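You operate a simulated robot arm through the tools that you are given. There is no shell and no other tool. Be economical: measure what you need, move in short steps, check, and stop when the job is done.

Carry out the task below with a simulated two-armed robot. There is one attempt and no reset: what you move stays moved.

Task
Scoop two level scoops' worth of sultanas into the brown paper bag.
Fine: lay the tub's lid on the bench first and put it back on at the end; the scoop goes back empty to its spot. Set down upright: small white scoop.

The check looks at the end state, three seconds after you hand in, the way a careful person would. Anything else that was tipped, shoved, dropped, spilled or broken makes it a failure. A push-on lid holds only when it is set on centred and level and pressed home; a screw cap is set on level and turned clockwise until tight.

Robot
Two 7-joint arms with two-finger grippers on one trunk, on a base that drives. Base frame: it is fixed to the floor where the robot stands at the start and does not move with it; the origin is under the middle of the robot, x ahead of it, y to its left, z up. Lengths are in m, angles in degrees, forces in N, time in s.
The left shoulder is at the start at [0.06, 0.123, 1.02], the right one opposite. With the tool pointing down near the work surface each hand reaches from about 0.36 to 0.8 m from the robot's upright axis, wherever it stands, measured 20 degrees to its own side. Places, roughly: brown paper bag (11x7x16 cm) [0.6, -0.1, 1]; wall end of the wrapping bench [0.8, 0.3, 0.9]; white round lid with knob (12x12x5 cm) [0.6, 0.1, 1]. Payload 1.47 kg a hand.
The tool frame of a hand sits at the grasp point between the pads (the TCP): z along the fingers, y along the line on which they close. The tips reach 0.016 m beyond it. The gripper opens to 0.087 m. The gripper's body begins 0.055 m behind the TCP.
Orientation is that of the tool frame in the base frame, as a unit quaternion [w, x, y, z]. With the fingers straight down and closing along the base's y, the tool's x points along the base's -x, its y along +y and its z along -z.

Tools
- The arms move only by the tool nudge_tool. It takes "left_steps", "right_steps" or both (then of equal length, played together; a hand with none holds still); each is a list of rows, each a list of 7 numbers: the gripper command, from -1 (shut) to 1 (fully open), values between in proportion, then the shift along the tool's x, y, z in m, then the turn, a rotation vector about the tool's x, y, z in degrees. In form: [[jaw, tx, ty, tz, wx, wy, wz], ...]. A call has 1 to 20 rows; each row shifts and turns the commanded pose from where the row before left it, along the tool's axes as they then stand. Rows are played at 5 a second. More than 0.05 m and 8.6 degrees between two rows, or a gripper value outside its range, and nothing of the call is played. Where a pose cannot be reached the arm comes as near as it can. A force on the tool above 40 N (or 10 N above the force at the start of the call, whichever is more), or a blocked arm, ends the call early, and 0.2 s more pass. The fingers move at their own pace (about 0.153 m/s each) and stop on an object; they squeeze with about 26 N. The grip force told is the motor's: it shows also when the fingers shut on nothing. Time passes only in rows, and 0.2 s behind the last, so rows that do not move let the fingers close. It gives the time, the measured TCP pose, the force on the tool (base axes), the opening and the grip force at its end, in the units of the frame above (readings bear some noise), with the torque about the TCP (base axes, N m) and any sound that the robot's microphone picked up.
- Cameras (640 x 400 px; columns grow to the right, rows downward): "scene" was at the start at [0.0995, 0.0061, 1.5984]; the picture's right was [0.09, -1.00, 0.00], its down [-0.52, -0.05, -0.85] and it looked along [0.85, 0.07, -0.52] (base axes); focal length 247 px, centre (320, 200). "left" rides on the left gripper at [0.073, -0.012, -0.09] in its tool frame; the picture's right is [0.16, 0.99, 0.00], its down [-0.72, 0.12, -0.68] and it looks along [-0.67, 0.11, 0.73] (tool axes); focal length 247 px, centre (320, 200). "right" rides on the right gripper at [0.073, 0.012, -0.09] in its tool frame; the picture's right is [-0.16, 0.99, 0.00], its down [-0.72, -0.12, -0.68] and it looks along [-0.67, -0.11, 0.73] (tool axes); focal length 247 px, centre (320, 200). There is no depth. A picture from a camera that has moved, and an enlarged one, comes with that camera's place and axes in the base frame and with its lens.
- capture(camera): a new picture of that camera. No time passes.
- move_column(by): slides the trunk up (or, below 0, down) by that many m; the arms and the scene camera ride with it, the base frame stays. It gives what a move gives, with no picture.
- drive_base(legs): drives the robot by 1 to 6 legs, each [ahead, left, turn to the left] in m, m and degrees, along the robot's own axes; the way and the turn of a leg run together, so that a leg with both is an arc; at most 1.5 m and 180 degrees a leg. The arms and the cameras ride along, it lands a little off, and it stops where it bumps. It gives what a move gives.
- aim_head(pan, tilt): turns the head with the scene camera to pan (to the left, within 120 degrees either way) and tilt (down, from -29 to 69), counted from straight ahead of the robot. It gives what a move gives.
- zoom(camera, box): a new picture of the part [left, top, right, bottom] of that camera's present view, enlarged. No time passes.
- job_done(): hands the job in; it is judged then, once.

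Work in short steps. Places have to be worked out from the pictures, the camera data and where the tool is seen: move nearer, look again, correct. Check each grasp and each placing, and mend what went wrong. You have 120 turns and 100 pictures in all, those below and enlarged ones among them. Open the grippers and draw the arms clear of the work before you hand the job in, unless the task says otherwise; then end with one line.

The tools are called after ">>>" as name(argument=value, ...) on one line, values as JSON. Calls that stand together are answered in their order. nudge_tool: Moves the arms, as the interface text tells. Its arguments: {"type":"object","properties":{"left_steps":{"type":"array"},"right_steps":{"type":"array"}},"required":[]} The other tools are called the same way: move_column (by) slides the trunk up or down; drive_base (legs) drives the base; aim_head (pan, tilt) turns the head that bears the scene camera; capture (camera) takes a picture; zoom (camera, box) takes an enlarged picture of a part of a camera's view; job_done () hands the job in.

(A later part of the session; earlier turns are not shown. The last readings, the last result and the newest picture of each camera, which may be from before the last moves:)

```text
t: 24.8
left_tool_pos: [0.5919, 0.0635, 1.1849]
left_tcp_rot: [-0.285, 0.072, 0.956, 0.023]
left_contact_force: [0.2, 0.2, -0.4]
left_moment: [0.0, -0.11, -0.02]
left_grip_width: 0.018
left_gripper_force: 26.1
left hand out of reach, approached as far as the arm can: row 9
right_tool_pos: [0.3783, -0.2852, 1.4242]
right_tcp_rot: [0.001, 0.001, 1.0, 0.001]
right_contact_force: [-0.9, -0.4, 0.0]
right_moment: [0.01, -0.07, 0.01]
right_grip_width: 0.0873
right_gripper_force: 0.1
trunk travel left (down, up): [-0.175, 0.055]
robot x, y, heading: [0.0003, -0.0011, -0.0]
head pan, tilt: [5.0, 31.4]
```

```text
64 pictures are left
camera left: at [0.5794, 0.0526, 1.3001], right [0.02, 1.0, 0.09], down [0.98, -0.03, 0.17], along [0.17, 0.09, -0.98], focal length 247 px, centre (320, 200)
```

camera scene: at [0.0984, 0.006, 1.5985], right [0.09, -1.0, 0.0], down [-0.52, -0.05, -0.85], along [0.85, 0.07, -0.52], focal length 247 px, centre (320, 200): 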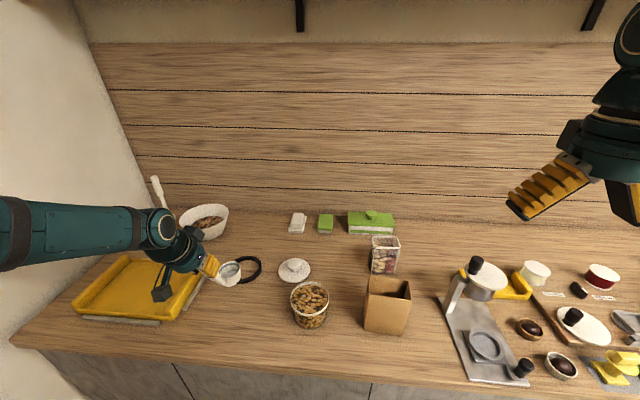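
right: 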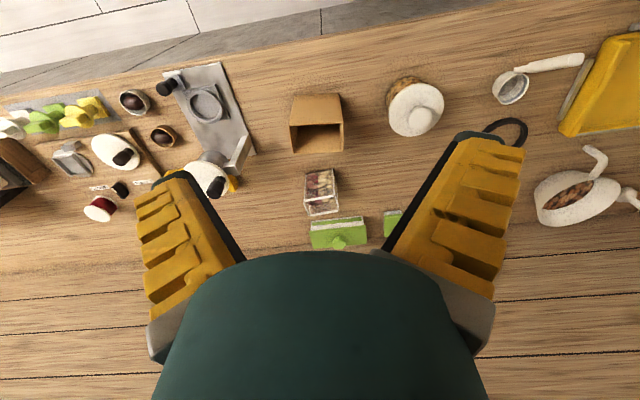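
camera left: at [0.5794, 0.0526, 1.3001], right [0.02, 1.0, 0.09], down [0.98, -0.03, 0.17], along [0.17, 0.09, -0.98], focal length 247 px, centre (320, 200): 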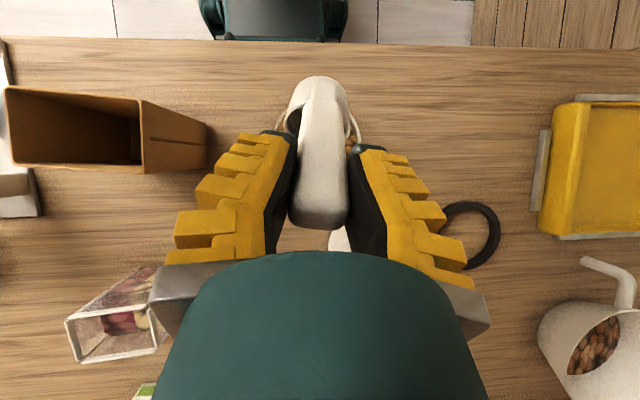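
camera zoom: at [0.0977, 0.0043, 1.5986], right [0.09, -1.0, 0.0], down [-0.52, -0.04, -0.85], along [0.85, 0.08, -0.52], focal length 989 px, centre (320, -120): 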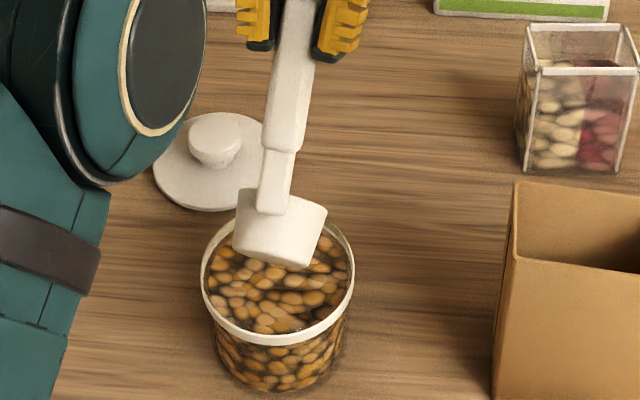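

The arm reached its limit near 58° of tilt. I'll ease back to about 50° and measure again.

>>> nudge_tool(left_steps=[[-1, 0.0179, 0, 0.0038, 0, -7.5, 0], [-1, 0, 0, 0, 0, 0, 0]])

```text
t: 25.4
left_tool_pos: [0.5782, 0.0677, 1.1911]
left_tcp_rot: [-0.237, 0.071, 0.969, 0.016]
left_contact_force: [-0.8, -0.5, -0.9]
left_moment: [0.0, -0.03, -0.02]
left_grip_width: 0.0177
left_gripper_force: 25.6
right_tool_pos: [0.3801, -0.2846, 1.4234]
right_tcp_rot: [-0.001, 0.0, 1.0, 0.0]
right_contact_force: [0.8, -0.2, 0.1]
right_moment: [0.02, 0.05, -0.02]
right_grip_width: 0.0869
right_gripper_force: 0.0
trunk travel left (down, up): [-0.175, 0.055]
robot x, y, heading: [-0.0006, -0.0004, -0.0]
head pan, tilt: [5.0, 31.4]
```

The cup is tilted 52° with its centre at about (0.533, 0.074, 1.059). I'll move it forward 2 cm and down 6.5 cm so it's about to touch the sultanas, then look.

>>> nudge_tool(left_steps=[[-1, -0.0169, 0.004, -0.0087, 0, 0, 0], [-1, -0.0161, 0, 0.0311, 0, 0, 0], [-1, -0.0138, 0, 0.0266, 0, 0, 0], [-1, 0, 0, 0, 0, 0, 0]])

>>> zoom(camera="scene", box=[240, 230, 400, 330])

```text
t: 26.4
left_tool_pos: [0.597, 0.0697, 1.1273]
left_tcp_rot: [-0.237, 0.071, 0.969, 0.016]
left_contact_force: [0.1, -0.4, -1.5]
left_moment: [0.02, -0.07, 0.0]
left_grip_width: 0.0177
left_gripper_force: 25.9
right_tool_pos: [0.3796, -0.2818, 1.4263]
right_tcp_rot: [0.0, 0.0, 1.0, -0.001]
right_contact_force: [0.2, 0.8, -0.4]
right_moment: [-0.03, -0.01, -0.01]
right_grip_width: 0.0871
right_gripper_force: 0.1
trunk travel left (down, up): [-0.175, 0.055]
robot x, y, heading: [0.0014, 0.0015, -0.1]
head pan, tilt: [5.0, 31.4]
```

```text
4.00 times, centred on (320, 280) of scene
camera zoom: at [0.0992, 0.0063, 1.5985], right [0.09, -1.0, 0.0], down [-0.52, -0.05, -0.85], along [0.85, 0.07, -0.52], focal length 989 px, centre (320, -120)
```

zoom: 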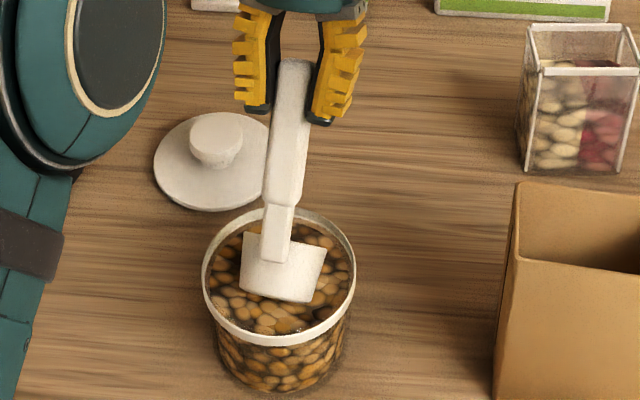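

The cup is inside the rim outline. I'll plunge slowly, about 4.8 cm.

>>> nudge_tool(left_steps=[[-1, -0.0037, 0, 0.0071, 0, 0, 0], [-1, -0.0037, 0, 0.0071, 0, 0, 0], [-1, -0.0037, 0, 0.0071, 0, 0, 0], [-1, -0.0037, 0, 0.0071, 0, 0, 0], [-1, -0.0037, 0, 0.0071, 0, 0, 0], [-1, -0.0037, 0, 0.0071, 0, 0, 0]])

>>> zoom(camera="scene", box=[240, 230, 400, 330])

```text
t: 27.8
left_tool_pos: [0.5959, 0.0694, 1.0787]
left_tcp_rot: [-0.237, 0.07, 0.969, 0.015]
left_contact_force: [0.4, 0.3, -1.5]
left_moment: [-0.01, -0.07, 0.0]
left_grip_width: 0.0177
left_gripper_force: 26.0
right_tool_pos: [0.3792, -0.2829, 1.4245]
right_tcp_rot: [0.0, 0.0, 1.0, 0.0]
right_contact_force: [0.1, -1.1, 1.4]
right_moment: [0.01, -0.02, 0.02]
right_grip_width: 0.0869
right_gripper_force: 0.0
trunk travel left (down, up): [-0.175, 0.055]
robot x, y, heading: [0.0029, -0.0007, -0.1]
head pan, tilt: [5.0, 31.4]
```

```text
4.00 times, centred on (320, 280) of scene
camera zoom: at [0.0998, 0.0063, 1.5984], right [0.09, -1.0, 0.0], down [-0.52, -0.05, -0.85], along [0.85, 0.07, -0.52], focal length 989 px, centre (320, -120)
```

zoom: 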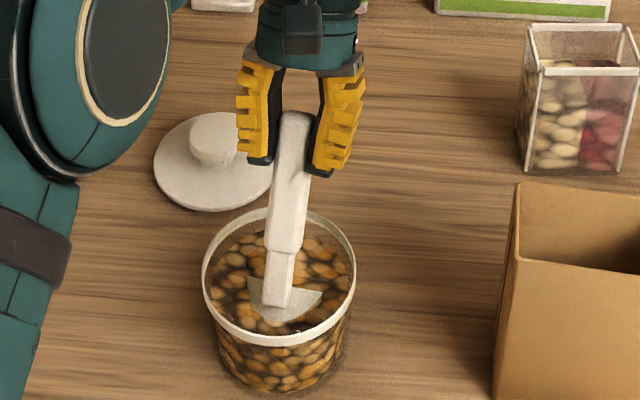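

It plunged with almost no resistance. Now I'll rotate the cup back to level while moving forward about 2 cm inside the tub.

>>> nudge_tool(left_steps=[[-1, 0.0149, 0, 0.0038, 0, -7.5, 0], [-1, 0.0149, 0, 0.0038, 0, -7.5, 0], [-1, 0.0149, 0, 0.0038, 0, -7.5, 0], [-1, 0.0149, 0, 0.0038, 0, -7.5, 0], [-1, 0.0149, 0, 0.0038, 0, -7.5, 0], [-1, 0.0149, 0, 0.0038, 0, -7.5, 0], [-1, 0.0149, 0, 0.0038, 0, -7.3, 0]])

>>> zoom(camera="scene", box=[240, 230, 400, 330])

>>> capture(camera="left")

```text
t: 29.4
left_tool_pos: [0.4938, 0.0827, 1.0627]
left_tcp_rot: [0.215, 0.071, 0.974, -0.018]
left_contact_force: [-0.1, 0.3, -1.2]
left_moment: [0.02, 0.1, -0.01]
left_grip_width: 0.0179
left_gripper_force: 26.2
right_tool_pos: [0.3788, -0.284, 1.4257]
right_tcp_rot: [0.0, 0.0, 1.0, 0.0]
right_contact_force: [-0.5, -0.2, -0.5]
right_moment: [0.01, 0.01, 0.01]
right_grip_width: 0.0869
right_gripper_force: 0.0
trunk travel left (down, up): [-0.175, 0.055]
robot x, y, heading: [-0.001, 0.0026, -0.1]
head pan, tilt: [5.0, 31.4]
```

```text
4.00 times, centred on (320, 280) of scene
camera zoom: at [0.0989, 0.0049, 1.5985], right [0.09, -1.0, 0.0], down [-0.52, -0.04, -0.85], along [0.85, 0.07, -0.52], focal length 989 px, centre (320, -120)
```

zoom: 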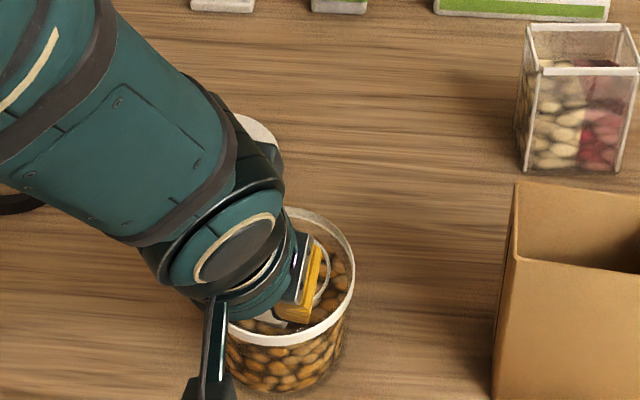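

```text
60 pictures are left
camera left: at [0.3897, 0.0855, 1.1129], right [0.0, 1.0, -0.07], down [0.38, 0.06, 0.92], along [0.92, -0.03, -0.38], focal length 247 px, centre (320, 200)
```

left: 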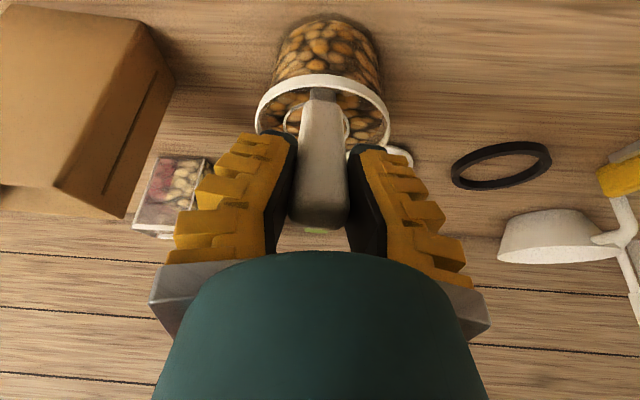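

The scoop is level, in the middle of the tub and free of the wall. I'll lift it straight up and look inside.

>>> nudge_tool(left_steps=[[-1, -0.0042, 0, -0.0091, 0, 0, 0], [-1, -0.0085, 0, -0.0181, 0, 0, 0], [-1, -0.0127, 0, -0.0272, 0, 0, 0], [-1, -0.0127, 0, -0.0272, 0, 0, 0], [-1, -0.0127, 0, -0.0272, 0, 0, 0]])

>>> zoom(camera="scene", box=[240, 230, 400, 330])

```text
t: 30.6
left_tool_pos: [0.4933, 0.084, 1.1817]
left_tcp_rot: [0.215, 0.071, 0.974, -0.017]
left_contact_force: [0.2, 0.5, -1.9]
left_moment: [-0.02, 0.1, 0.0]
left_grip_width: 0.0178
left_gripper_force: 25.5
right_tool_pos: [0.3795, -0.2831, 1.4247]
right_tcp_rot: [0.0, 0.0, 1.0, 0.0]
right_contact_force: [-1.1, 0.3, -0.1]
right_moment: [-0.01, 0.0, 0.01]
right_grip_width: 0.087
right_gripper_force: 0.2
trunk travel left (down, up): [-0.175, 0.055]
robot x, y, heading: [0.0018, 0.0, -0.2]
head pan, tilt: [5.0, 31.4]
```

```text
4.00 times, centred on (320, 280) of scene
camera zoom: at [0.0992, 0.0066, 1.5984], right [0.09, -1.0, 0.0], down [-0.52, -0.05, -0.85], along [0.85, 0.07, -0.52], focal length 989 px, centre (320, -120)
```

zoom: 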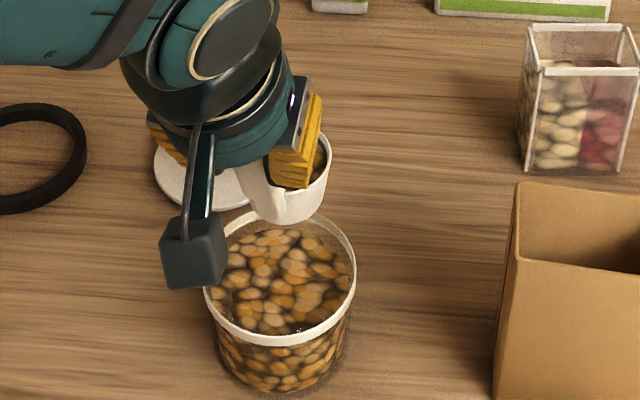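

The tub level dropped, so the cup holds some. The hand hides its inside, so I'll check with the right camera.

>>> zoom(camera="right", box=[400, 0, 640, 150])

```text
2.67 times, centred on (520, 75) of right
camera zoom: at [0.307, -0.272, 1.5155], right [0.16, 0.99, 0.0], down [0.72, -0.12, 0.68], along [0.67, -0.11, -0.73], focal length 659 px, centre (-213, 533)
```

zoom: 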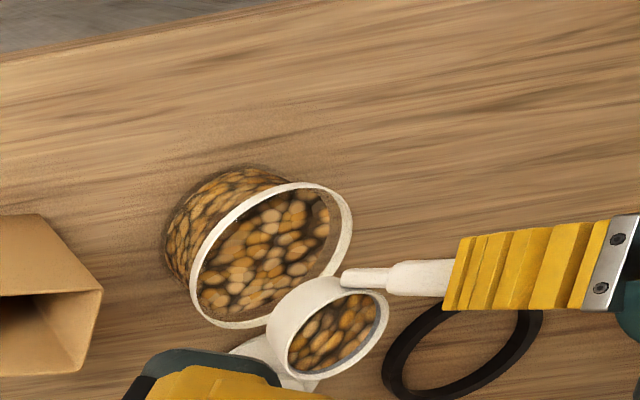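

>>> zoom(camera="right", box=[490, 90, 570, 150])

```text
6.67 times, centred on (530, 120) of right
camera zoom: at [0.307, -0.272, 1.5155], right [0.16, 0.99, 0.0], down [0.72, -0.12, 0.68], along [0.67, -0.11, -0.73], focal length 1646 px, centre (-1080, 733)
```

zoom: 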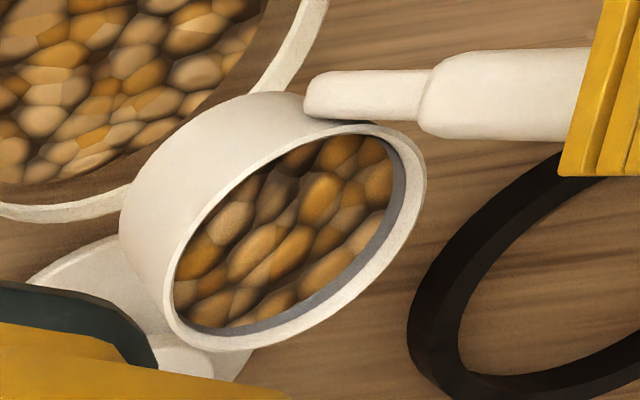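

The cup is filled level to its inner band. The bag opening is about x 0.522–0.584, y −0.09 to −0.198, with its top near z 1.06. I'll lift and carry the level scoop above the bag.

>>> nudge_tool(left_steps=[[-1, -0.0127, 0, -0.0272, 0, 0, 0], [-1, -0.0127, 0, -0.0272, 0, 0, 0], [-1, -0.0012, -0.0165, 0.0006, 0, 0, 0], [-1, -0.0023, -0.033, 0.0012, 0, 0, 0], [-1, -0.0023, -0.033, 0.0012, 0, 0, 0], [-1, -0.0023, -0.033, 0.0012, 0, 0, 0], [-1, -0.0023, -0.033, 0.0012, 0, 0, 0], [-1, -0.0023, -0.033, 0.0012, 0, 0, 0], [-1, -0.0023, -0.033, 0.0012, 0, 0, 0], [-1, -0.0012, -0.0165, 0.0006, 0, 0, 0]])

>>> zoom(camera="scene", box=[300, 210, 460, 340])

>>> capture(camera="left")

>>> capture(camera="right")

```text
t: 32.8
left_tool_pos: [0.4786, -0.1473, 1.2425]
left_tcp_rot: [0.214, 0.071, 0.974, -0.017]
left_contact_force: [0.0, -0.3, -1.3]
left_moment: [0.01, 0.1, -0.03]
left_grip_width: 0.0176
left_gripper_force: 25.6
right_tool_pos: [0.3798, -0.2826, 1.4248]
right_tcp_rot: [0.0, 0.0, 1.0, 0.0]
right_contact_force: [0.1, -0.5, -0.2]
right_moment: [-0.01, 0.0, 0.01]
right_grip_width: 0.0869
right_gripper_force: 0.0
trunk travel left (down, up): [-0.175, 0.055]
robot x, y, heading: [-0.003, 0.0013, -0.1]
head pan, tilt: [5.0, 31.4]
```

```text
3.08 times, centred on (380, 275) of scene
camera zoom: at [0.0996, 0.006, 1.5984], right [0.09, -1.0, 0.0], down [-0.52, -0.05, -0.85], along [0.85, 0.07, -0.52], focal length 761 px, centre (135, -31)
```

zoom: 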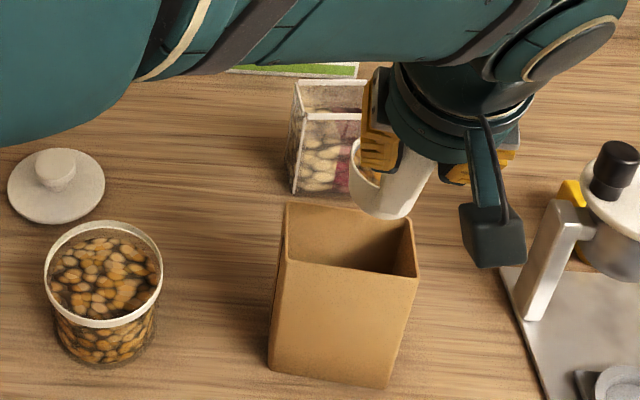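

```text
55 pictures are left
camera left: at [0.3751, -0.144, 1.2933], right [0.0, 1.0, -0.07], down [0.39, 0.06, 0.92], along [0.92, -0.03, -0.38], focal length 247 px, centre (320, 200)
```

left: 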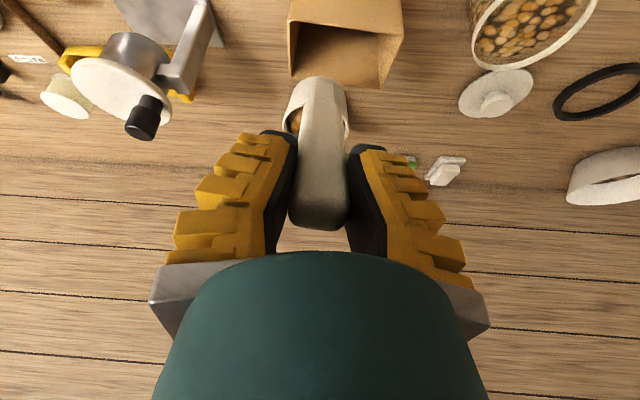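

```text
54 pictures are left
camera right: at [0.3074, -0.2726, 1.5153], right [0.16, 0.99, 0.0], down [0.72, -0.12, 0.68], along [0.67, -0.11, -0.73], focal length 247 px, centre (320, 200)
```

right: 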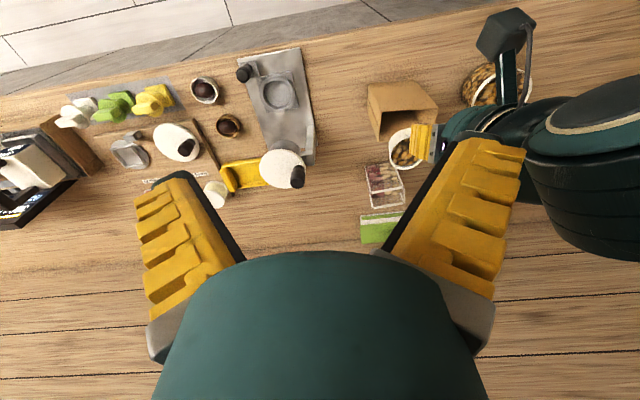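

The cup centre is at about (0.555, −0.158), over the bag opening (x 0.518–0.583, y −0.19 to −0.083). I'll roll the scoop to its left about the cup's own centre so it pours into the bag, starting with 40° to check the motion.

>>> nudge_tool(left_steps=[[-1, 0.0005, 0.0163, 0.001, 7.25, 0, -3.38], [-1, 0.0005, 0.0163, 0.001, 7.25, 0, -3.38], [-1, 0.0005, 0.0163, 0.001, 7.25, 0, -3.38], [-1, 0.0005, 0.0163, 0.001, 7.25, 0, -3.38], [-1, 0.0005, 0.0163, 0.001, 7.25, 0, -3.38]])

>>> capture(camera="scene")

```text
t: 34.0
left_tool_pos: [0.4899, -0.074, 1.215]
left_tcp_rot: [0.177, -0.007, 0.92, -0.35]
left_contact_force: [1.0, 0.9, -0.6]
left_moment: [0.1, 0.09, 0.01]
left_grip_width: 0.0178
left_gripper_force: 26.2
right_tool_pos: [0.3801, -0.2813, 1.4249]
right_tcp_rot: [0.0, 0.0, 1.0, 0.0]
right_contact_force: [0.4, 0.1, 0.5]
right_moment: [-0.01, 0.01, -0.01]
right_grip_width: 0.0871
right_gripper_force: 0.0
trunk travel left (down, up): [-0.175, 0.055]
robot x, y, heading: [-0.0, 0.0034, 0.2]
head pan, tilt: [5.0, 31.4]
```

```text
53 pictures are left
camera scene: at [0.1003, 0.0078, 1.5983], right [0.09, -1.0, 0.0], down [-0.52, -0.05, -0.85], along [0.85, 0.07, -0.52], focal length 247 px, centre (320, 200)
```

scene: 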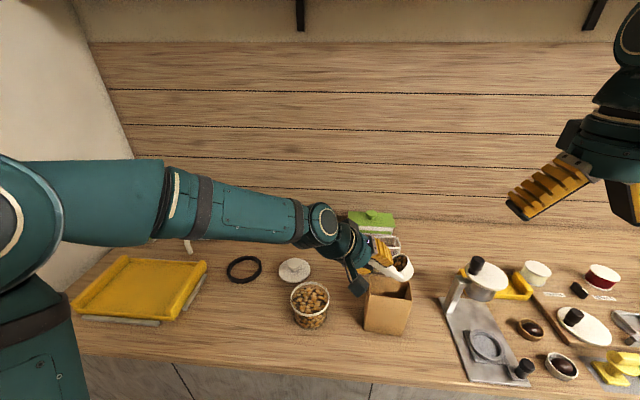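

>>> zoom(camera="scene", box=[320, 230, 440, 340])

```text
3.64 times, centred on (380, 285) of scene
camera zoom: at [0.1003, 0.0078, 1.5983], right [0.09, -1.0, 0.0], down [-0.52, -0.05, -0.85], along [0.85, 0.07, -0.52], focal length 899 px, centre (102, -109)
```

zoom: 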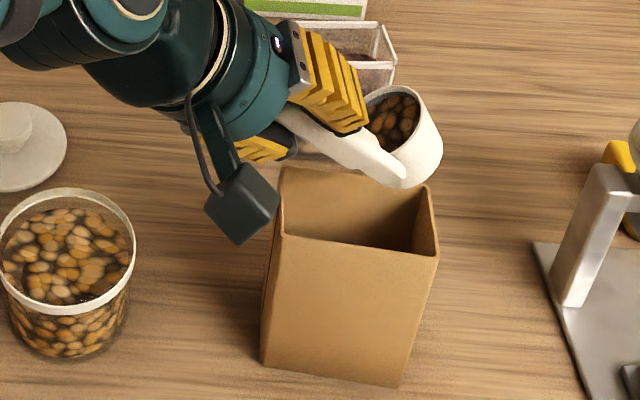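

The motion is as planned and the cup stays over the opening. I'll finish the roll to about 112° and hold.

>>> nudge_tool(left_steps=[[-1, 0.0005, 0.0163, 0.001, 7.25, 0, -3.38], [-1, 0.0005, 0.0163, 0.001, 7.25, 0, -3.38], [-1, 0.0005, 0.0163, 0.001, 7.25, 0, -3.38], [-1, 0.0005, 0.0163, 0.001, 7.25, 0, -3.38], [-1, 0.0005, 0.0163, 0.001, 7.25, 0, -3.38], [-1, 0.0005, 0.0163, 0.001, 7.25, 0, -3.38], [-1, 0.0005, 0.0163, 0.001, 7.25, 0, -3.38], [-1, 0.0005, 0.0163, 0.001, 7.25, 0, -3.38], [-1, 0.0005, 0.0163, 0.001, 7.25, 0, -3.38], [-1, 0, 0, 0, 0, 0, 0], [-1, 0, 0, 0, 0, 0, 0]])

>>> zoom(camera="scene", box=[300, 230, 440, 340])

>>> zoom(camera="right", box=[340, 60, 480, 180])

```text
t: 36.4
left_tool_pos: [0.4952, -0.0384, 1.0797]
left_tcp_rot: [-0.061, 0.141, -0.557, 0.816]
left_contact_force: [0.7, -0.1, -0.6]
left_moment: [0.07, 0.04, -0.03]
left_grip_width: 0.0184
left_gripper_force: 25.7
right_tool_pos: [0.3792, -0.2838, 1.4254]
right_tcp_rot: [0.0, 0.0, 1.0, 0.0]
right_contact_force: [-0.3, -0.7, 0.0]
right_moment: [0.0, 0.06, 0.03]
right_grip_width: 0.087
right_gripper_force: 0.0
trunk travel left (down, up): [-0.175, 0.055]
robot x, y, heading: [0.0003, 0.0017, 0.0]
head pan, tilt: [5.0, 31.4]
```

```text
3.64 times, centred on (370, 285) of scene
camera zoom: at [0.0996, 0.0061, 1.5984], right [0.09, -1.0, 0.0], down [-0.52, -0.05, -0.85], along [0.85, 0.07, -0.52], focal length 899 px, centre (138, -109)
```

zoom: 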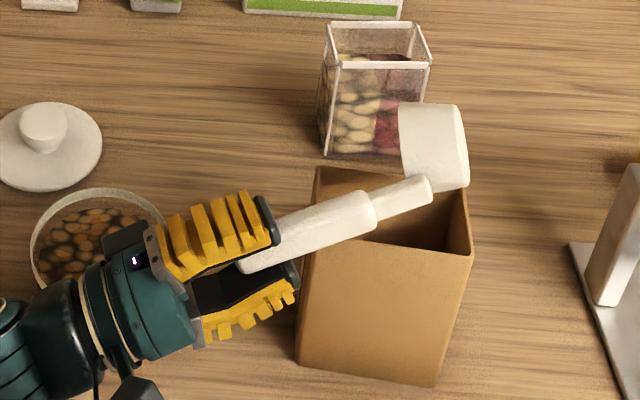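

```text
3.33 times, centred on (410, 120) of right
camera zoom: at [0.3074, -0.2725, 1.5153], right [0.16, 0.99, 0.0], down [0.72, -0.12, 0.68], along [0.67, -0.11, -0.73], focal length 823 px, centre (20, 467)
```

zoom: 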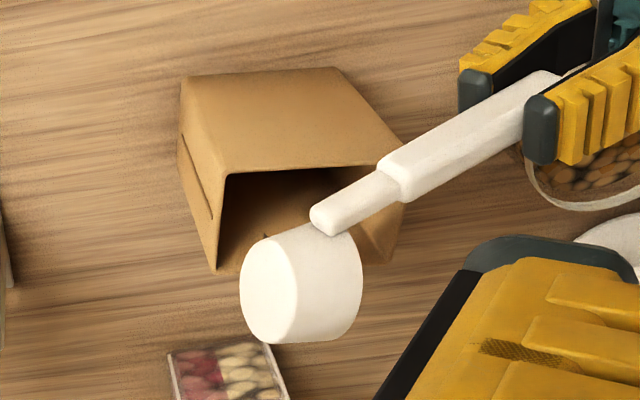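

The cup has tipped over the bag and no spill shows. I'll roll back upright and check that it's empty.

>>> nudge_tool(left_steps=[[-1, 0.0005, -0.0163, 0.001, -7.25, 0, 3.38], [-1, 0.0005, -0.0163, 0.001, -7.25, 0, 3.38], [-1, 0.0005, -0.0163, 0.001, -7.25, 0, 3.38], [-1, 0.0005, -0.0163, 0.001, -7.25, 0, 3.38], [-1, 0.0005, -0.0163, 0.001, -7.25, 0, 3.38], [-1, 0.0005, -0.0163, 0.001, -7.25, 0, 3.38], [-1, 0.0005, -0.0163, 0.001, -7.25, 0, 3.38], [-1, 0.0005, -0.0163, 0.001, -7.25, 0, 3.38], [-1, 0.0005, -0.0163, 0.001, -7.25, 0, 3.38]])

>>> zoom(camera="scene", box=[320, 230, 440, 340])

>>> zoom(camera="right", box=[340, 60, 480, 180])

```text
t: 38.4
left_tool_pos: [0.4894, -0.0727, 1.2158]
left_tcp_rot: [0.177, -0.009, 0.921, -0.348]
left_contact_force: [0.2, -0.3, -1.1]
left_moment: [0.02, 0.05, -0.02]
left_grip_width: 0.0183
left_gripper_force: 25.7
right_tool_pos: [0.38, -0.2833, 1.4258]
right_tcp_rot: [0.0, 0.0, 1.0, 0.0]
right_contact_force: [-0.7, 0.1, -0.1]
right_moment: [0.01, 0.01, -0.01]
right_grip_width: 0.0869
right_gripper_force: 0.0
trunk travel left (down, up): [-0.175, 0.055]
robot x, y, heading: [-0.0008, -0.0012, 0.0]
head pan, tilt: [5.0, 31.4]
```

```text
3.64 times, centred on (380, 285) of scene
camera zoom: at [0.0989, 0.0048, 1.5985], right [0.09, -1.0, 0.0], down [-0.52, -0.04, -0.85], along [0.85, 0.08, -0.52], focal length 899 px, centre (102, -109)
```

zoom: 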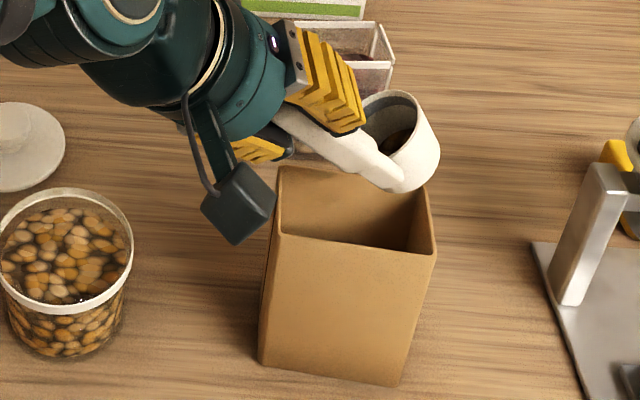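

```text
3.33 times, centred on (410, 120) of right
camera zoom: at [0.3067, -0.2738, 1.5152], right [0.16, 0.99, 0.0], down [0.72, -0.12, 0.68], along [0.67, -0.11, -0.73], focal length 823 px, centre (20, 467)
```

zoom: 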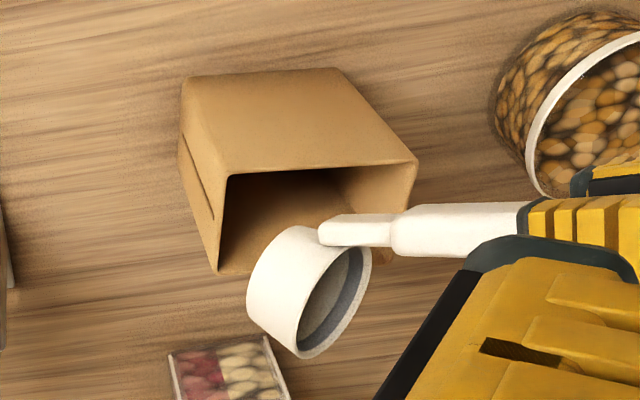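

There's a dark patch inside the cup, so I'll look closer for any residue.

>>> zoom(camera="scene", box=[380, 245, 420, 285])

```text
10.00 times, centred on (400, 265) of scene
camera zoom: at [0.0989, 0.0048, 1.5985], right [0.09, -1.0, 0.0], down [-0.52, -0.04, -0.85], along [0.85, 0.08, -0.52], focal length 2473 px, centre (-480, -450)
```

zoom: 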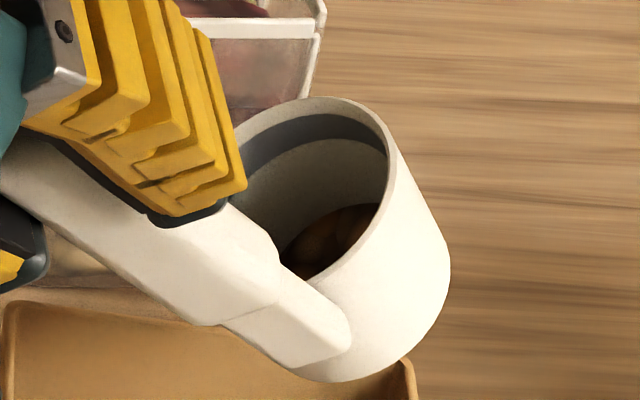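

A thin residue remains at the bottom, so I'll raise the pivot 4.5 cm for clearance and roll further, to about 136°.

>>> nudge_tool(left_steps=[[-1, -0.0144, -0.029, -0.0312, 0, 0, 0], [-1, 0.0005, 0.0163, 0.001, 7.25, 0, -3.38], [-1, 0.0005, 0.0163, 0.001, 7.25, 0, -3.38], [-1, 0.0005, 0.0163, 0.001, 7.25, 0, -3.38], [-1, 0.0005, 0.0163, 0.001, 7.25, 0, -3.38], [-1, 0.0005, 0.0163, 0.001, 7.25, 0, -3.38], [-1, 0.0005, 0.0163, 0.001, 7.25, 0, -3.38], [-1, 0.0005, 0.0163, 0.001, 7.25, 0, -3.38], [-1, 0.0005, 0.0163, 0.001, 7.25, 0, -3.38], [-1, 0.0005, 0.0163, 0.001, 7.25, 0, -3.38], [-1, 0.0005, 0.0163, 0.001, 7.25, 0, -3.38], [-1, 0.0005, 0.0163, 0.001, 7.25, 0, -3.38], [-1, 0.0005, 0.0163, 0.001, 7.25, 0, -3.38], [-1, 0, 0, 0, 0, 0, 0], [-1, 0, 0, 0, 0, 0, 0]])

>>> zoom(camera="scene", box=[300, 220, 440, 340])

```text
t: 41.6
left_tool_pos: [0.4902, -0.0653, 1.0864]
left_tcp_rot: [-0.015, 0.175, -0.378, 0.909]
left_contact_force: [-0.7, -0.3, -0.9]
left_moment: [0.05, 0.01, -0.03]
left_grip_width: 0.0185
left_gripper_force: 26.6
right_tool_pos: [0.3782, -0.2821, 1.4246]
right_tcp_rot: [-0.001, 0.0, 1.0, 0.0]
right_contact_force: [0.4, 0.7, 0.3]
right_moment: [0.01, -0.02, 0.0]
right_grip_width: 0.0871
right_gripper_force: 0.1
trunk travel left (down, up): [-0.175, 0.055]
robot x, y, heading: [0.0014, -0.001, 0.1]
head pan, tilt: [5.0, 31.4]
```

```text
3.33 times, centred on (370, 280) of scene
camera zoom: at [0.0997, 0.006, 1.5984], right [0.09, -1.0, 0.0], down [-0.52, -0.05, -0.85], along [0.85, 0.07, -0.52], focal length 824 px, centre (153, -67)
```

zoom: 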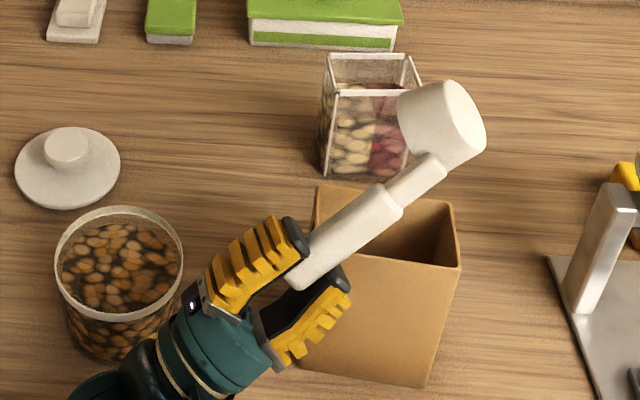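

The cup is well tipped over the bag. I'll roll all the way back upright (17 steps) and check that it's empty.

>>> nudge_tool(left_steps=[[-1, 0.0005, -0.0163, 0.001, -7.25, 0, 3.38], [-1, 0.0005, -0.0163, 0.001, -7.25, 0, 3.38], [-1, 0.0005, -0.0163, 0.001, -7.25, 0, 3.38], [-1, 0.0005, -0.0163, 0.001, -7.25, 0, 3.38], [-1, 0.0005, -0.0163, 0.001, -7.25, 0, 3.38], [-1, 0.0005, -0.0163, 0.001, -7.25, 0, 3.38], [-1, 0.0005, -0.0163, 0.001, -7.25, 0, 3.38], [-1, 0.0005, -0.0163, 0.001, -7.25, 0, 3.38], [-1, 0.0005, -0.0163, 0.001, -7.25, 0, 3.38], [-1, 0.0005, -0.0163, 0.001, -7.25, 0, 3.38], [-1, 0.0005, -0.0163, 0.001, -7.25, 0, 3.38], [-1, 0.0005, -0.0163, 0.001, -7.25, 0, 3.38]])

>>> zoom(camera="scene", box=[370, 225, 430, 285])

```text
t: 44.2
left_tool_pos: [0.4878, -0.0718, 1.2603]
left_tcp_rot: [0.179, -0.009, 0.92, -0.348]
left_contact_force: [-0.2, 0.0, -0.5]
left_moment: [0.03, 0.03, -0.01]
left_grip_width: 0.018
left_gripper_force: 26.1
right_tool_pos: [0.378, -0.2841, 1.425]
right_tcp_rot: [0.0, 0.0, 1.0, 0.0]
right_contact_force: [-1.4, -0.1, -0.7]
right_moment: [0.02, -0.03, -0.01]
right_grip_width: 0.087
right_gripper_force: 0.0
trunk travel left (down, up): [-0.175, 0.055]
robot x, y, heading: [-0.0017, 0.0011, -0.0]
head pan, tilt: [5.0, 31.4]
```

```text
6.67 times, centred on (400, 255) of scene
camera zoom: at [0.0991, 0.0049, 1.5984], right [0.09, -1.0, 0.0], down [-0.52, -0.04, -0.85], along [0.85, 0.08, -0.52], focal length 1649 px, centre (-213, -167)
```

zoom: 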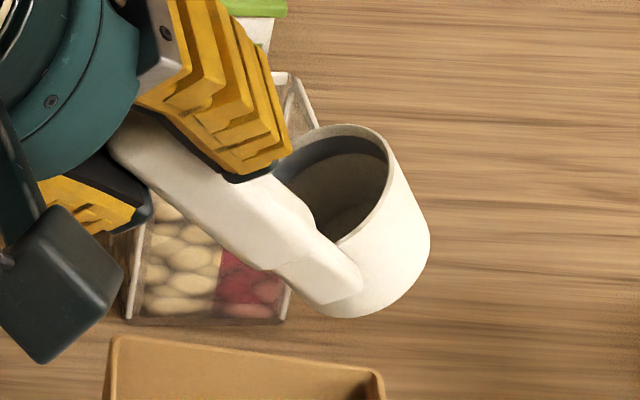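

The cup is empty now. I'll finish rolling upright, return over the tub, and lower to the pre-scoop height.

>>> nudge_tool(left_steps=[[-1, 0.0005, -0.0163, 0.001, -7.25, 0, 3.38], [-1, 0.0005, -0.0163, 0.001, -7.25, 0, 3.38], [-1, 0.0005, -0.0163, 0.001, -7.25, 0, 3.38], [-1, 0.0005, -0.0163, 0.001, -7.25, 0, 3.38], [-1, 0.0005, -0.0163, 0.001, -7.25, 0, 3.38], [-1, 0.0049, 0.0331, -0.0024, 0, 0, 0], [-1, 0.0049, 0.0331, -0.0024, 0, 0, 0], [-1, 0.0049, 0.0331, -0.0024, 0, 0, 0], [-1, 0.0049, 0.0331, -0.0024, 0, 0, 0], [-1, 0.0049, 0.0331, -0.0024, 0, 0, 0], [-1, 0.0049, 0.0331, -0.0024, 0, 0, 0], [-1, 0.0049, 0.0331, -0.0024, 0, 0, 0], [-1, 0.0169, 0, 0.0363, 0, 0, 0], [-1, 0.0169, 0, 0.0363, 0, 0, 0], [-1, 0.0169, 0, 0.0363, 0, 0, 0]])

>>> zoom(camera="scene", box=[240, 230, 440, 355])

```text
t: 47.4
left_tool_pos: [0.4754, 0.0875, 1.169]
left_tcp_rot: [0.214, 0.071, 0.974, -0.018]
left_contact_force: [0.3, -0.2, -1.0]
left_moment: [-0.01, 0.09, 0.01]
left_grip_width: 0.018
left_gripper_force: 25.4
right_tool_pos: [0.3801, -0.2827, 1.4255]
right_tcp_rot: [0.0, 0.0, 1.0, 0.0]
right_contact_force: [-0.6, -0.7, -0.4]
right_moment: [0.01, 0.0, 0.02]
right_grip_width: 0.0871
right_gripper_force: 0.1
trunk travel left (down, up): [-0.175, 0.055]
robot x, y, heading: [-0.0008, -0.0003, 0.2]
head pan, tilt: [5.0, 31.4]
```

```text
3.20 times, centred on (340, 292) of scene
camera zoom: at [0.1005, 0.0059, 1.5983], right [0.09, -1.0, 0.0], down [-0.52, -0.05, -0.85], along [0.85, 0.07, -0.52], focal length 792 px, centre (256, -96)
```

zoom: 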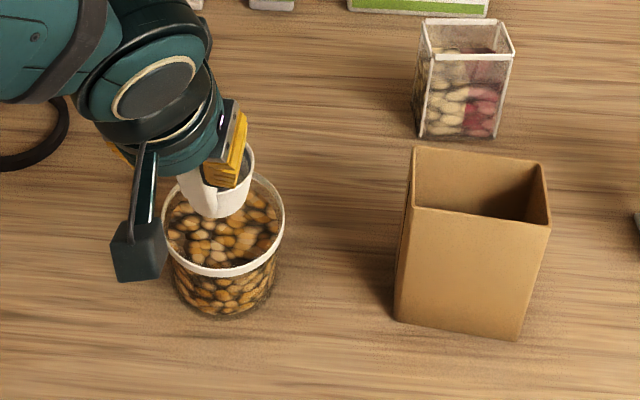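

I'm back at the same start pose. I'll tilt 52.5° about the cup and lower to just above the sultanas.

>>> nudge_tool(left_steps=[[-1, -0.0183, 0, -0.0015, 0, 7.5, 0], [-1, -0.0183, 0, -0.0015, 0, 7.5, 0], [-1, -0.0183, 0, -0.0015, 0, 7.5, 0], [-1, -0.0183, 0, -0.0015, 0, 7.5, 0], [-1, -0.0183, 0, -0.0015, 0, 7.5, 0], [-1, -0.0183, 0, -0.0015, 0, 7.5, 0], [-1, -0.0183, 0, -0.0015, 0, 7.5, 0], [-1, -0.0138, 0, 0.0266, 0, 0, 0], [-1, -0.0138, 0, 0.0266, 0, 0, 0], [-1, 0, 0, 0, 0, 0, 0]])

>>> zoom(camera="scene", box=[240, 230, 400, 330])

```text
t: 49.6
left_tool_pos: [0.5951, 0.069, 1.1211]
left_tcp_rot: [-0.24, 0.07, 0.968, 0.016]
left_contact_force: [0.1, 0.2, -0.6]
left_moment: [-0.02, -0.06, -0.02]
left_grip_width: 0.0183
left_gripper_force: 25.4
right_tool_pos: [0.379, -0.282, 1.4253]
right_tcp_rot: [0.0, 0.0, 1.0, 0.0]
right_contact_force: [-0.2, -0.5, -0.2]
right_moment: [-0.02, -0.01, 0.02]
right_grip_width: 0.087
right_gripper_force: 0.1
trunk travel left (down, up): [-0.175, 0.055]
robot x, y, heading: [-0.0009, 0.0019, -0.2]
head pan, tilt: [5.0, 31.4]
```

```text
4.00 times, centred on (320, 280) of scene
camera zoom: at [0.0989, 0.0064, 1.5985], right [0.09, -1.0, 0.0], down [-0.52, -0.05, -0.85], along [0.85, 0.07, -0.52], focal length 989 px, centre (320, -120)
```

zoom: 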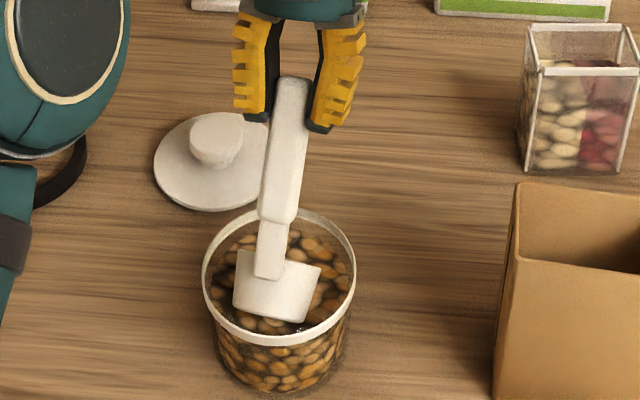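

The alignment matches last time. I'll plunge about 4.3 cm, then rotate level while moving forward and a little deeper, since the surface is lower now.

>>> nudge_tool(left_steps=[[-1, -0.0037, -0.001, 0.0071, 0, 0, 0], [-1, -0.0037, -0.001, 0.0071, 0, 0, 0], [-1, -0.0037, -0.001, 0.0071, 0, 0, 0], [-1, -0.0037, 0, 0.0071, 0, 0, 0], [-1, -0.0037, 0, 0.0071, 0, 0, 0], [-1, -0.0014, 0, 0.0027, 0, 0, 0], [-1, 0.0149, 0, 0.0053, 0, -7.5, 0], [-1, 0.0149, 0, 0.0053, 0, -7.5, 0], [-1, 0.0149, 0, 0.0053, 0, -7.5, 0], [-1, 0.0149, 0, 0.0053, 0, -7.5, 0], [-1, 0.0149, 0, 0.0053, 0, -7.5, 0], [-1, 0.0149, 0, 0.0053, 0, -7.5, 0], [-1, 0.0149, 0, 0.0053, 0, -7.5, 0], [-1, 0, 0, 0, 0, 0, 0]])

>>> capture(camera="left")

```text
t: 52.6
left_tool_pos: [0.4921, 0.083, 1.0546]
left_tcp_rot: [0.216, 0.07, 0.974, -0.018]
left_contact_force: [1.0, 1.0, 15.0]
left_moment: [-0.01, -0.21, 0.06]
left_grip_width: 0.0236
left_gripper_force: 25.7
right_tool_pos: [0.3781, -0.2814, 1.426]
right_tcp_rot: [-0.001, -0.001, 1.0, -0.001]
right_contact_force: [-0.3, 0.4, -0.4]
right_moment: [-0.04, 0.0, 0.02]
right_grip_width: 0.087
right_gripper_force: 0.0
trunk travel left (down, up): [-0.175, 0.055]
robot x, y, heading: [0.0017, -0.004, 0.1]
head pan, tilt: [5.0, 31.4]
```

```text
42 pictures are left
camera left: at [0.3887, 0.0861, 1.1039], right [0.0, 1.0, -0.07], down [0.38, 0.06, 0.92], along [0.92, -0.03, -0.38], focal length 247 px, centre (320, 200)
```

left: 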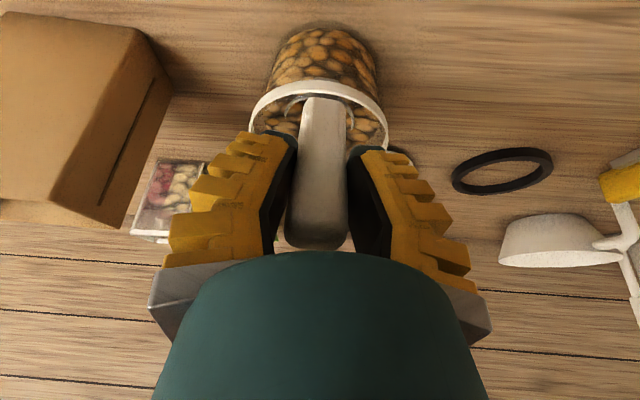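

The scoop touched something (15 N) and slid about 1 cm in the grip, so I'll lift straight up and re-check its pose and fill.

>>> nudge_tool(left_steps=[[-1, -0.0042, 0, -0.0091, 0, 0, 0], [-1, -0.0085, 0, -0.0181, 0, 0, 0], [-1, -0.0127, 0, -0.0272, 0, 0, 0], [-1, -0.0127, 0, -0.0272, 0, 0, 0], [-1, -0.0127, 0, -0.0272, 0, 0, 0]])

>>> zoom(camera="scene", box=[240, 230, 400, 330])

>>> zoom(camera="right", box=[460, 60, 580, 150])

```text
t: 53.8
left_tool_pos: [0.4915, 0.0826, 1.1735]
left_tcp_rot: [0.214, 0.071, 0.974, -0.017]
left_contact_force: [-0.3, 0.0, -0.4]
left_moment: [-0.01, 0.06, 0.0]
left_grip_width: 0.0177
left_gripper_force: 25.9
right_tool_pos: [0.3782, -0.2821, 1.4263]
right_tcp_rot: [0.0, -0.001, 1.0, 0.0]
right_contact_force: [-0.3, 0.1, -1.0]
right_moment: [-0.02, -0.02, -0.02]
right_grip_width: 0.0872
right_gripper_force: 0.2
trunk travel left (down, up): [-0.175, 0.055]
robot x, y, heading: [0.0017, -0.001, -0.2]
head pan, tilt: [5.0, 31.4]
```

```text
4.00 times, centred on (320, 280) of scene
camera zoom: at [0.0992, 0.0068, 1.5984], right [0.09, -1.0, 0.0], down [-0.52, -0.05, -0.85], along [0.85, 0.07, -0.52], focal length 989 px, centre (320, -120)
```

zoom: 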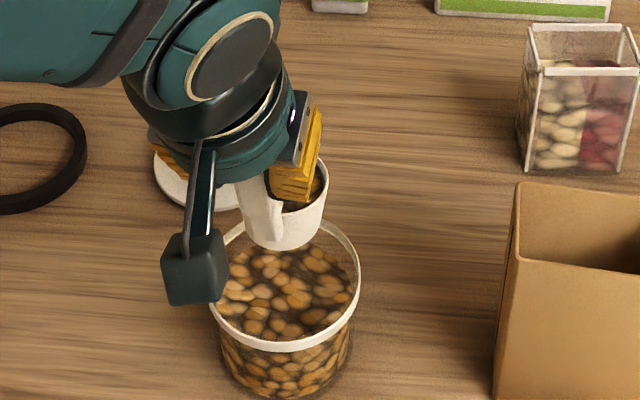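

```text
4.44 times, centred on (520, 105) of right
camera zoom: at [0.3069, -0.2718, 1.5155], right [0.16, 0.99, 0.0], down [0.72, -0.12, 0.68], along [0.67, -0.11, -0.73], focal length 1098 px, centre (-569, 622)
```

zoom: 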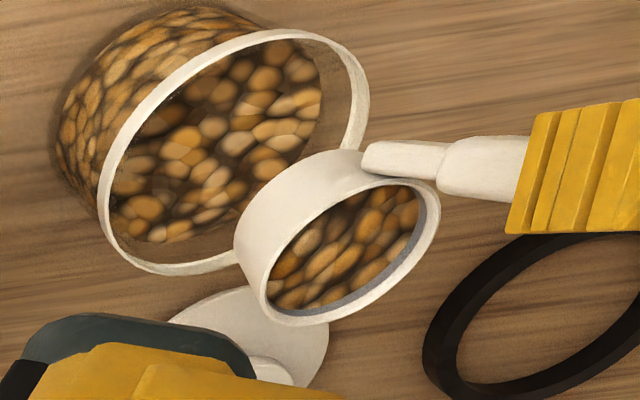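

>>> capture(camera="left")

>>> zoom(camera="right", box=[490, 85, 570, 145])

>>> zoom(camera="scene", box=[290, 255, 340, 305])

```text
39 pictures are left
camera left: at [0.3885, 0.0863, 1.2241], right [0.0, 1.0, -0.07], down [0.38, 0.06, 0.92], along [0.92, -0.03, -0.38], focal length 247 px, centre (320, 200)
```

left: 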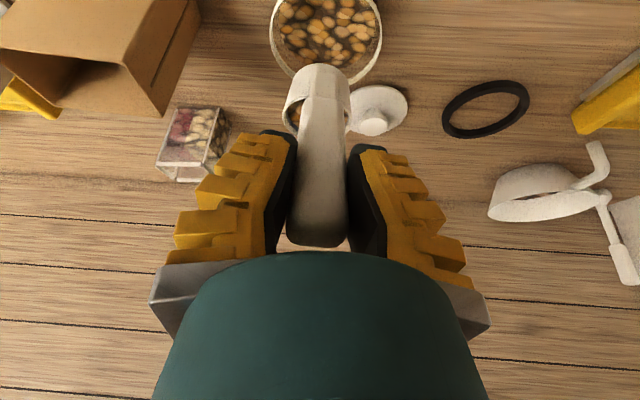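

```text
6.67 times, centred on (530, 115) of right
camera zoom: at [0.3069, -0.2718, 1.5155], right [0.16, 0.99, 0.0], down [0.72, -0.12, 0.68], along [0.67, -0.11, -0.73], focal length 1646 px, centre (-1080, 767)
```

zoom: 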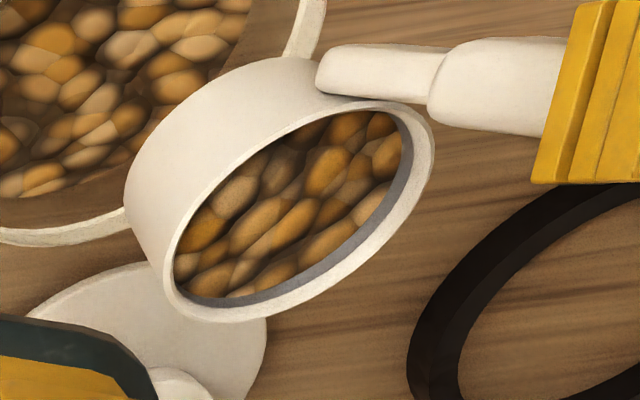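

```text
8.00 times, centred on (315, 280) of scene
camera zoom: at [0.0992, 0.0068, 1.5984], right [0.09, -1.0, 0.0], down [-0.52, -0.05, -0.85], along [0.85, 0.07, -0.52], focal length 1979 px, centre (360, -440)
```

zoom: 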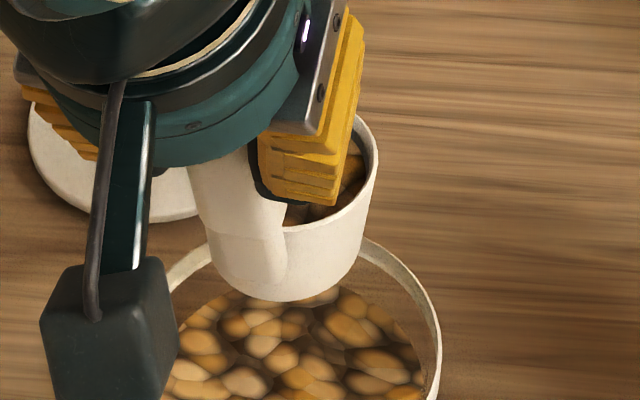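

The second scoop is level-full too. The scoop has pivoted about 7° (opening forward) and slid about 6 mm in the grip, so I'll pitch back 7° about the cup to level it, then rise.

>>> nudge_tool(left_steps=[[-1, 0.0082, 0, 0.0007, 0, -3.5, 0], [-1, 0.0081, 0, 0.0007, 0, -3.5, 0], [-1, -0.0195, 0, -0.0314, 0, 0, 0], [-1, -0.0195, 0, -0.0314, 0, 0, 0], [-1, -0.0195, 0, -0.0314, 0, 0, 0]])

>>> zoom(camera="scene", box=[260, 220, 360, 320])

```text
t: 55.0
left_tool_pos: [0.4759, 0.0868, 1.2752]
left_tcp_rot: [0.273, 0.071, 0.959, -0.021]
left_contact_force: [0.0, 0.6, -0.7]
left_moment: [0.02, 0.08, 0.05]
left_grip_width: 0.0176
left_gripper_force: 25.8
right_tool_pos: [0.3793, -0.2825, 1.4248]
right_tcp_rot: [0.0, 0.0, 1.0, 0.0]
right_contact_force: [-0.2, 0.1, -0.3]
right_moment: [0.01, 0.0, 0.02]
right_grip_width: 0.0871
right_gripper_force: 0.0
trunk travel left (down, up): [-0.175, 0.055]
robot x, y, heading: [-0.001, -0.003, 0.3]
head pan, tilt: [5.0, 31.4]
```

```text
4.00 times, centred on (310, 270) of scene
camera zoom: at [0.0991, 0.0065, 1.5985], right [0.09, -1.0, 0.0], down [-0.52, -0.05, -0.85], along [0.85, 0.07, -0.52], focal length 989 px, centre (360, -80)
```

zoom: 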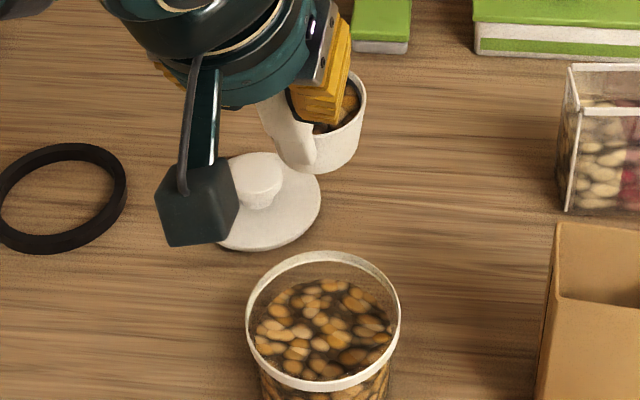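

The cup looks level and full. I'll carry it across to above the bag.

>>> nudge_tool(left_steps=[[-1, -0.0022, -0.0164, 0.0014, 0, 0, 0], [-1, -0.0045, -0.0327, 0.0028, 0, 0, 0], [-1, -0.0045, -0.0327, 0.0028, 0, 0, 0], [-1, -0.0045, -0.0327, 0.0028, 0, 0, 0], [-1, -0.0045, -0.0327, 0.0028, 0, 0, 0], [-1, -0.0045, -0.0327, 0.0028, 0, 0, 0], [-1, -0.0045, -0.0327, 0.0028, 0, 0, 0], [-1, -0.0022, -0.0164, 0.0014, 0, 0, 0]])

>>> zoom(camera="scene", box=[320, 210, 440, 330])

>>> zoom(camera="right", box=[340, 60, 480, 180])

```text
t: 56.8
left_tool_pos: [0.4816, -0.146, 1.2777]
left_tcp_rot: [0.273, 0.069, 0.959, -0.021]
left_contact_force: [-0.6, 0.8, -1.2]
left_moment: [0.0, 0.12, 0.0]
left_grip_width: 0.0179
left_gripper_force: 25.6
right_tool_pos: [0.3793, -0.2829, 1.4257]
right_tcp_rot: [0.0, 0.0, 1.0, 0.0]
right_contact_force: [-0.3, 0.4, 0.7]
right_moment: [-0.01, -0.01, 0.01]
right_grip_width: 0.0872
right_gripper_force: 0.0
trunk travel left (down, up): [-0.175, 0.055]
robot x, y, heading: [0.002, 0.0005, -0.1]
head pan, tilt: [5.0, 31.4]
```

```text
3.33 times, centred on (380, 270) of scene
camera zoom: at [0.0996, 0.0062, 1.5984], right [0.09, -1.0, 0.0], down [-0.52, -0.05, -0.85], along [0.85, 0.07, -0.52], focal length 824 px, centre (120, -33)
```

zoom: 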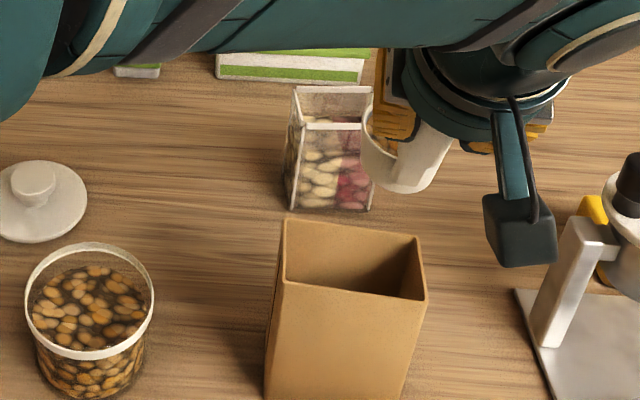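

```text
3.33 times, centred on (410, 120) of right
camera zoom: at [0.3074, -0.2724, 1.5153], right [0.16, 0.99, 0.0], down [0.72, -0.12, 0.68], along [0.67, -0.11, -0.73], focal length 823 px, centre (20, 467)
```

zoom: 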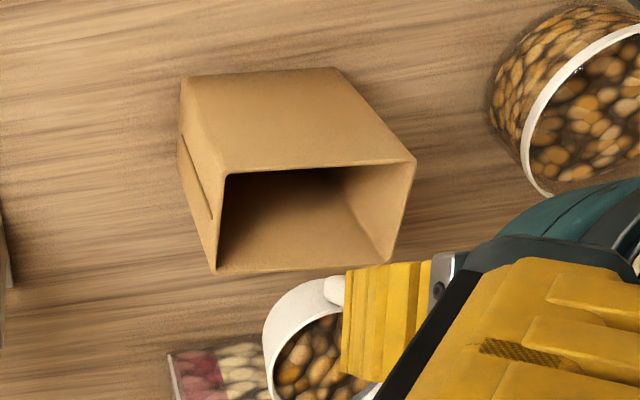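

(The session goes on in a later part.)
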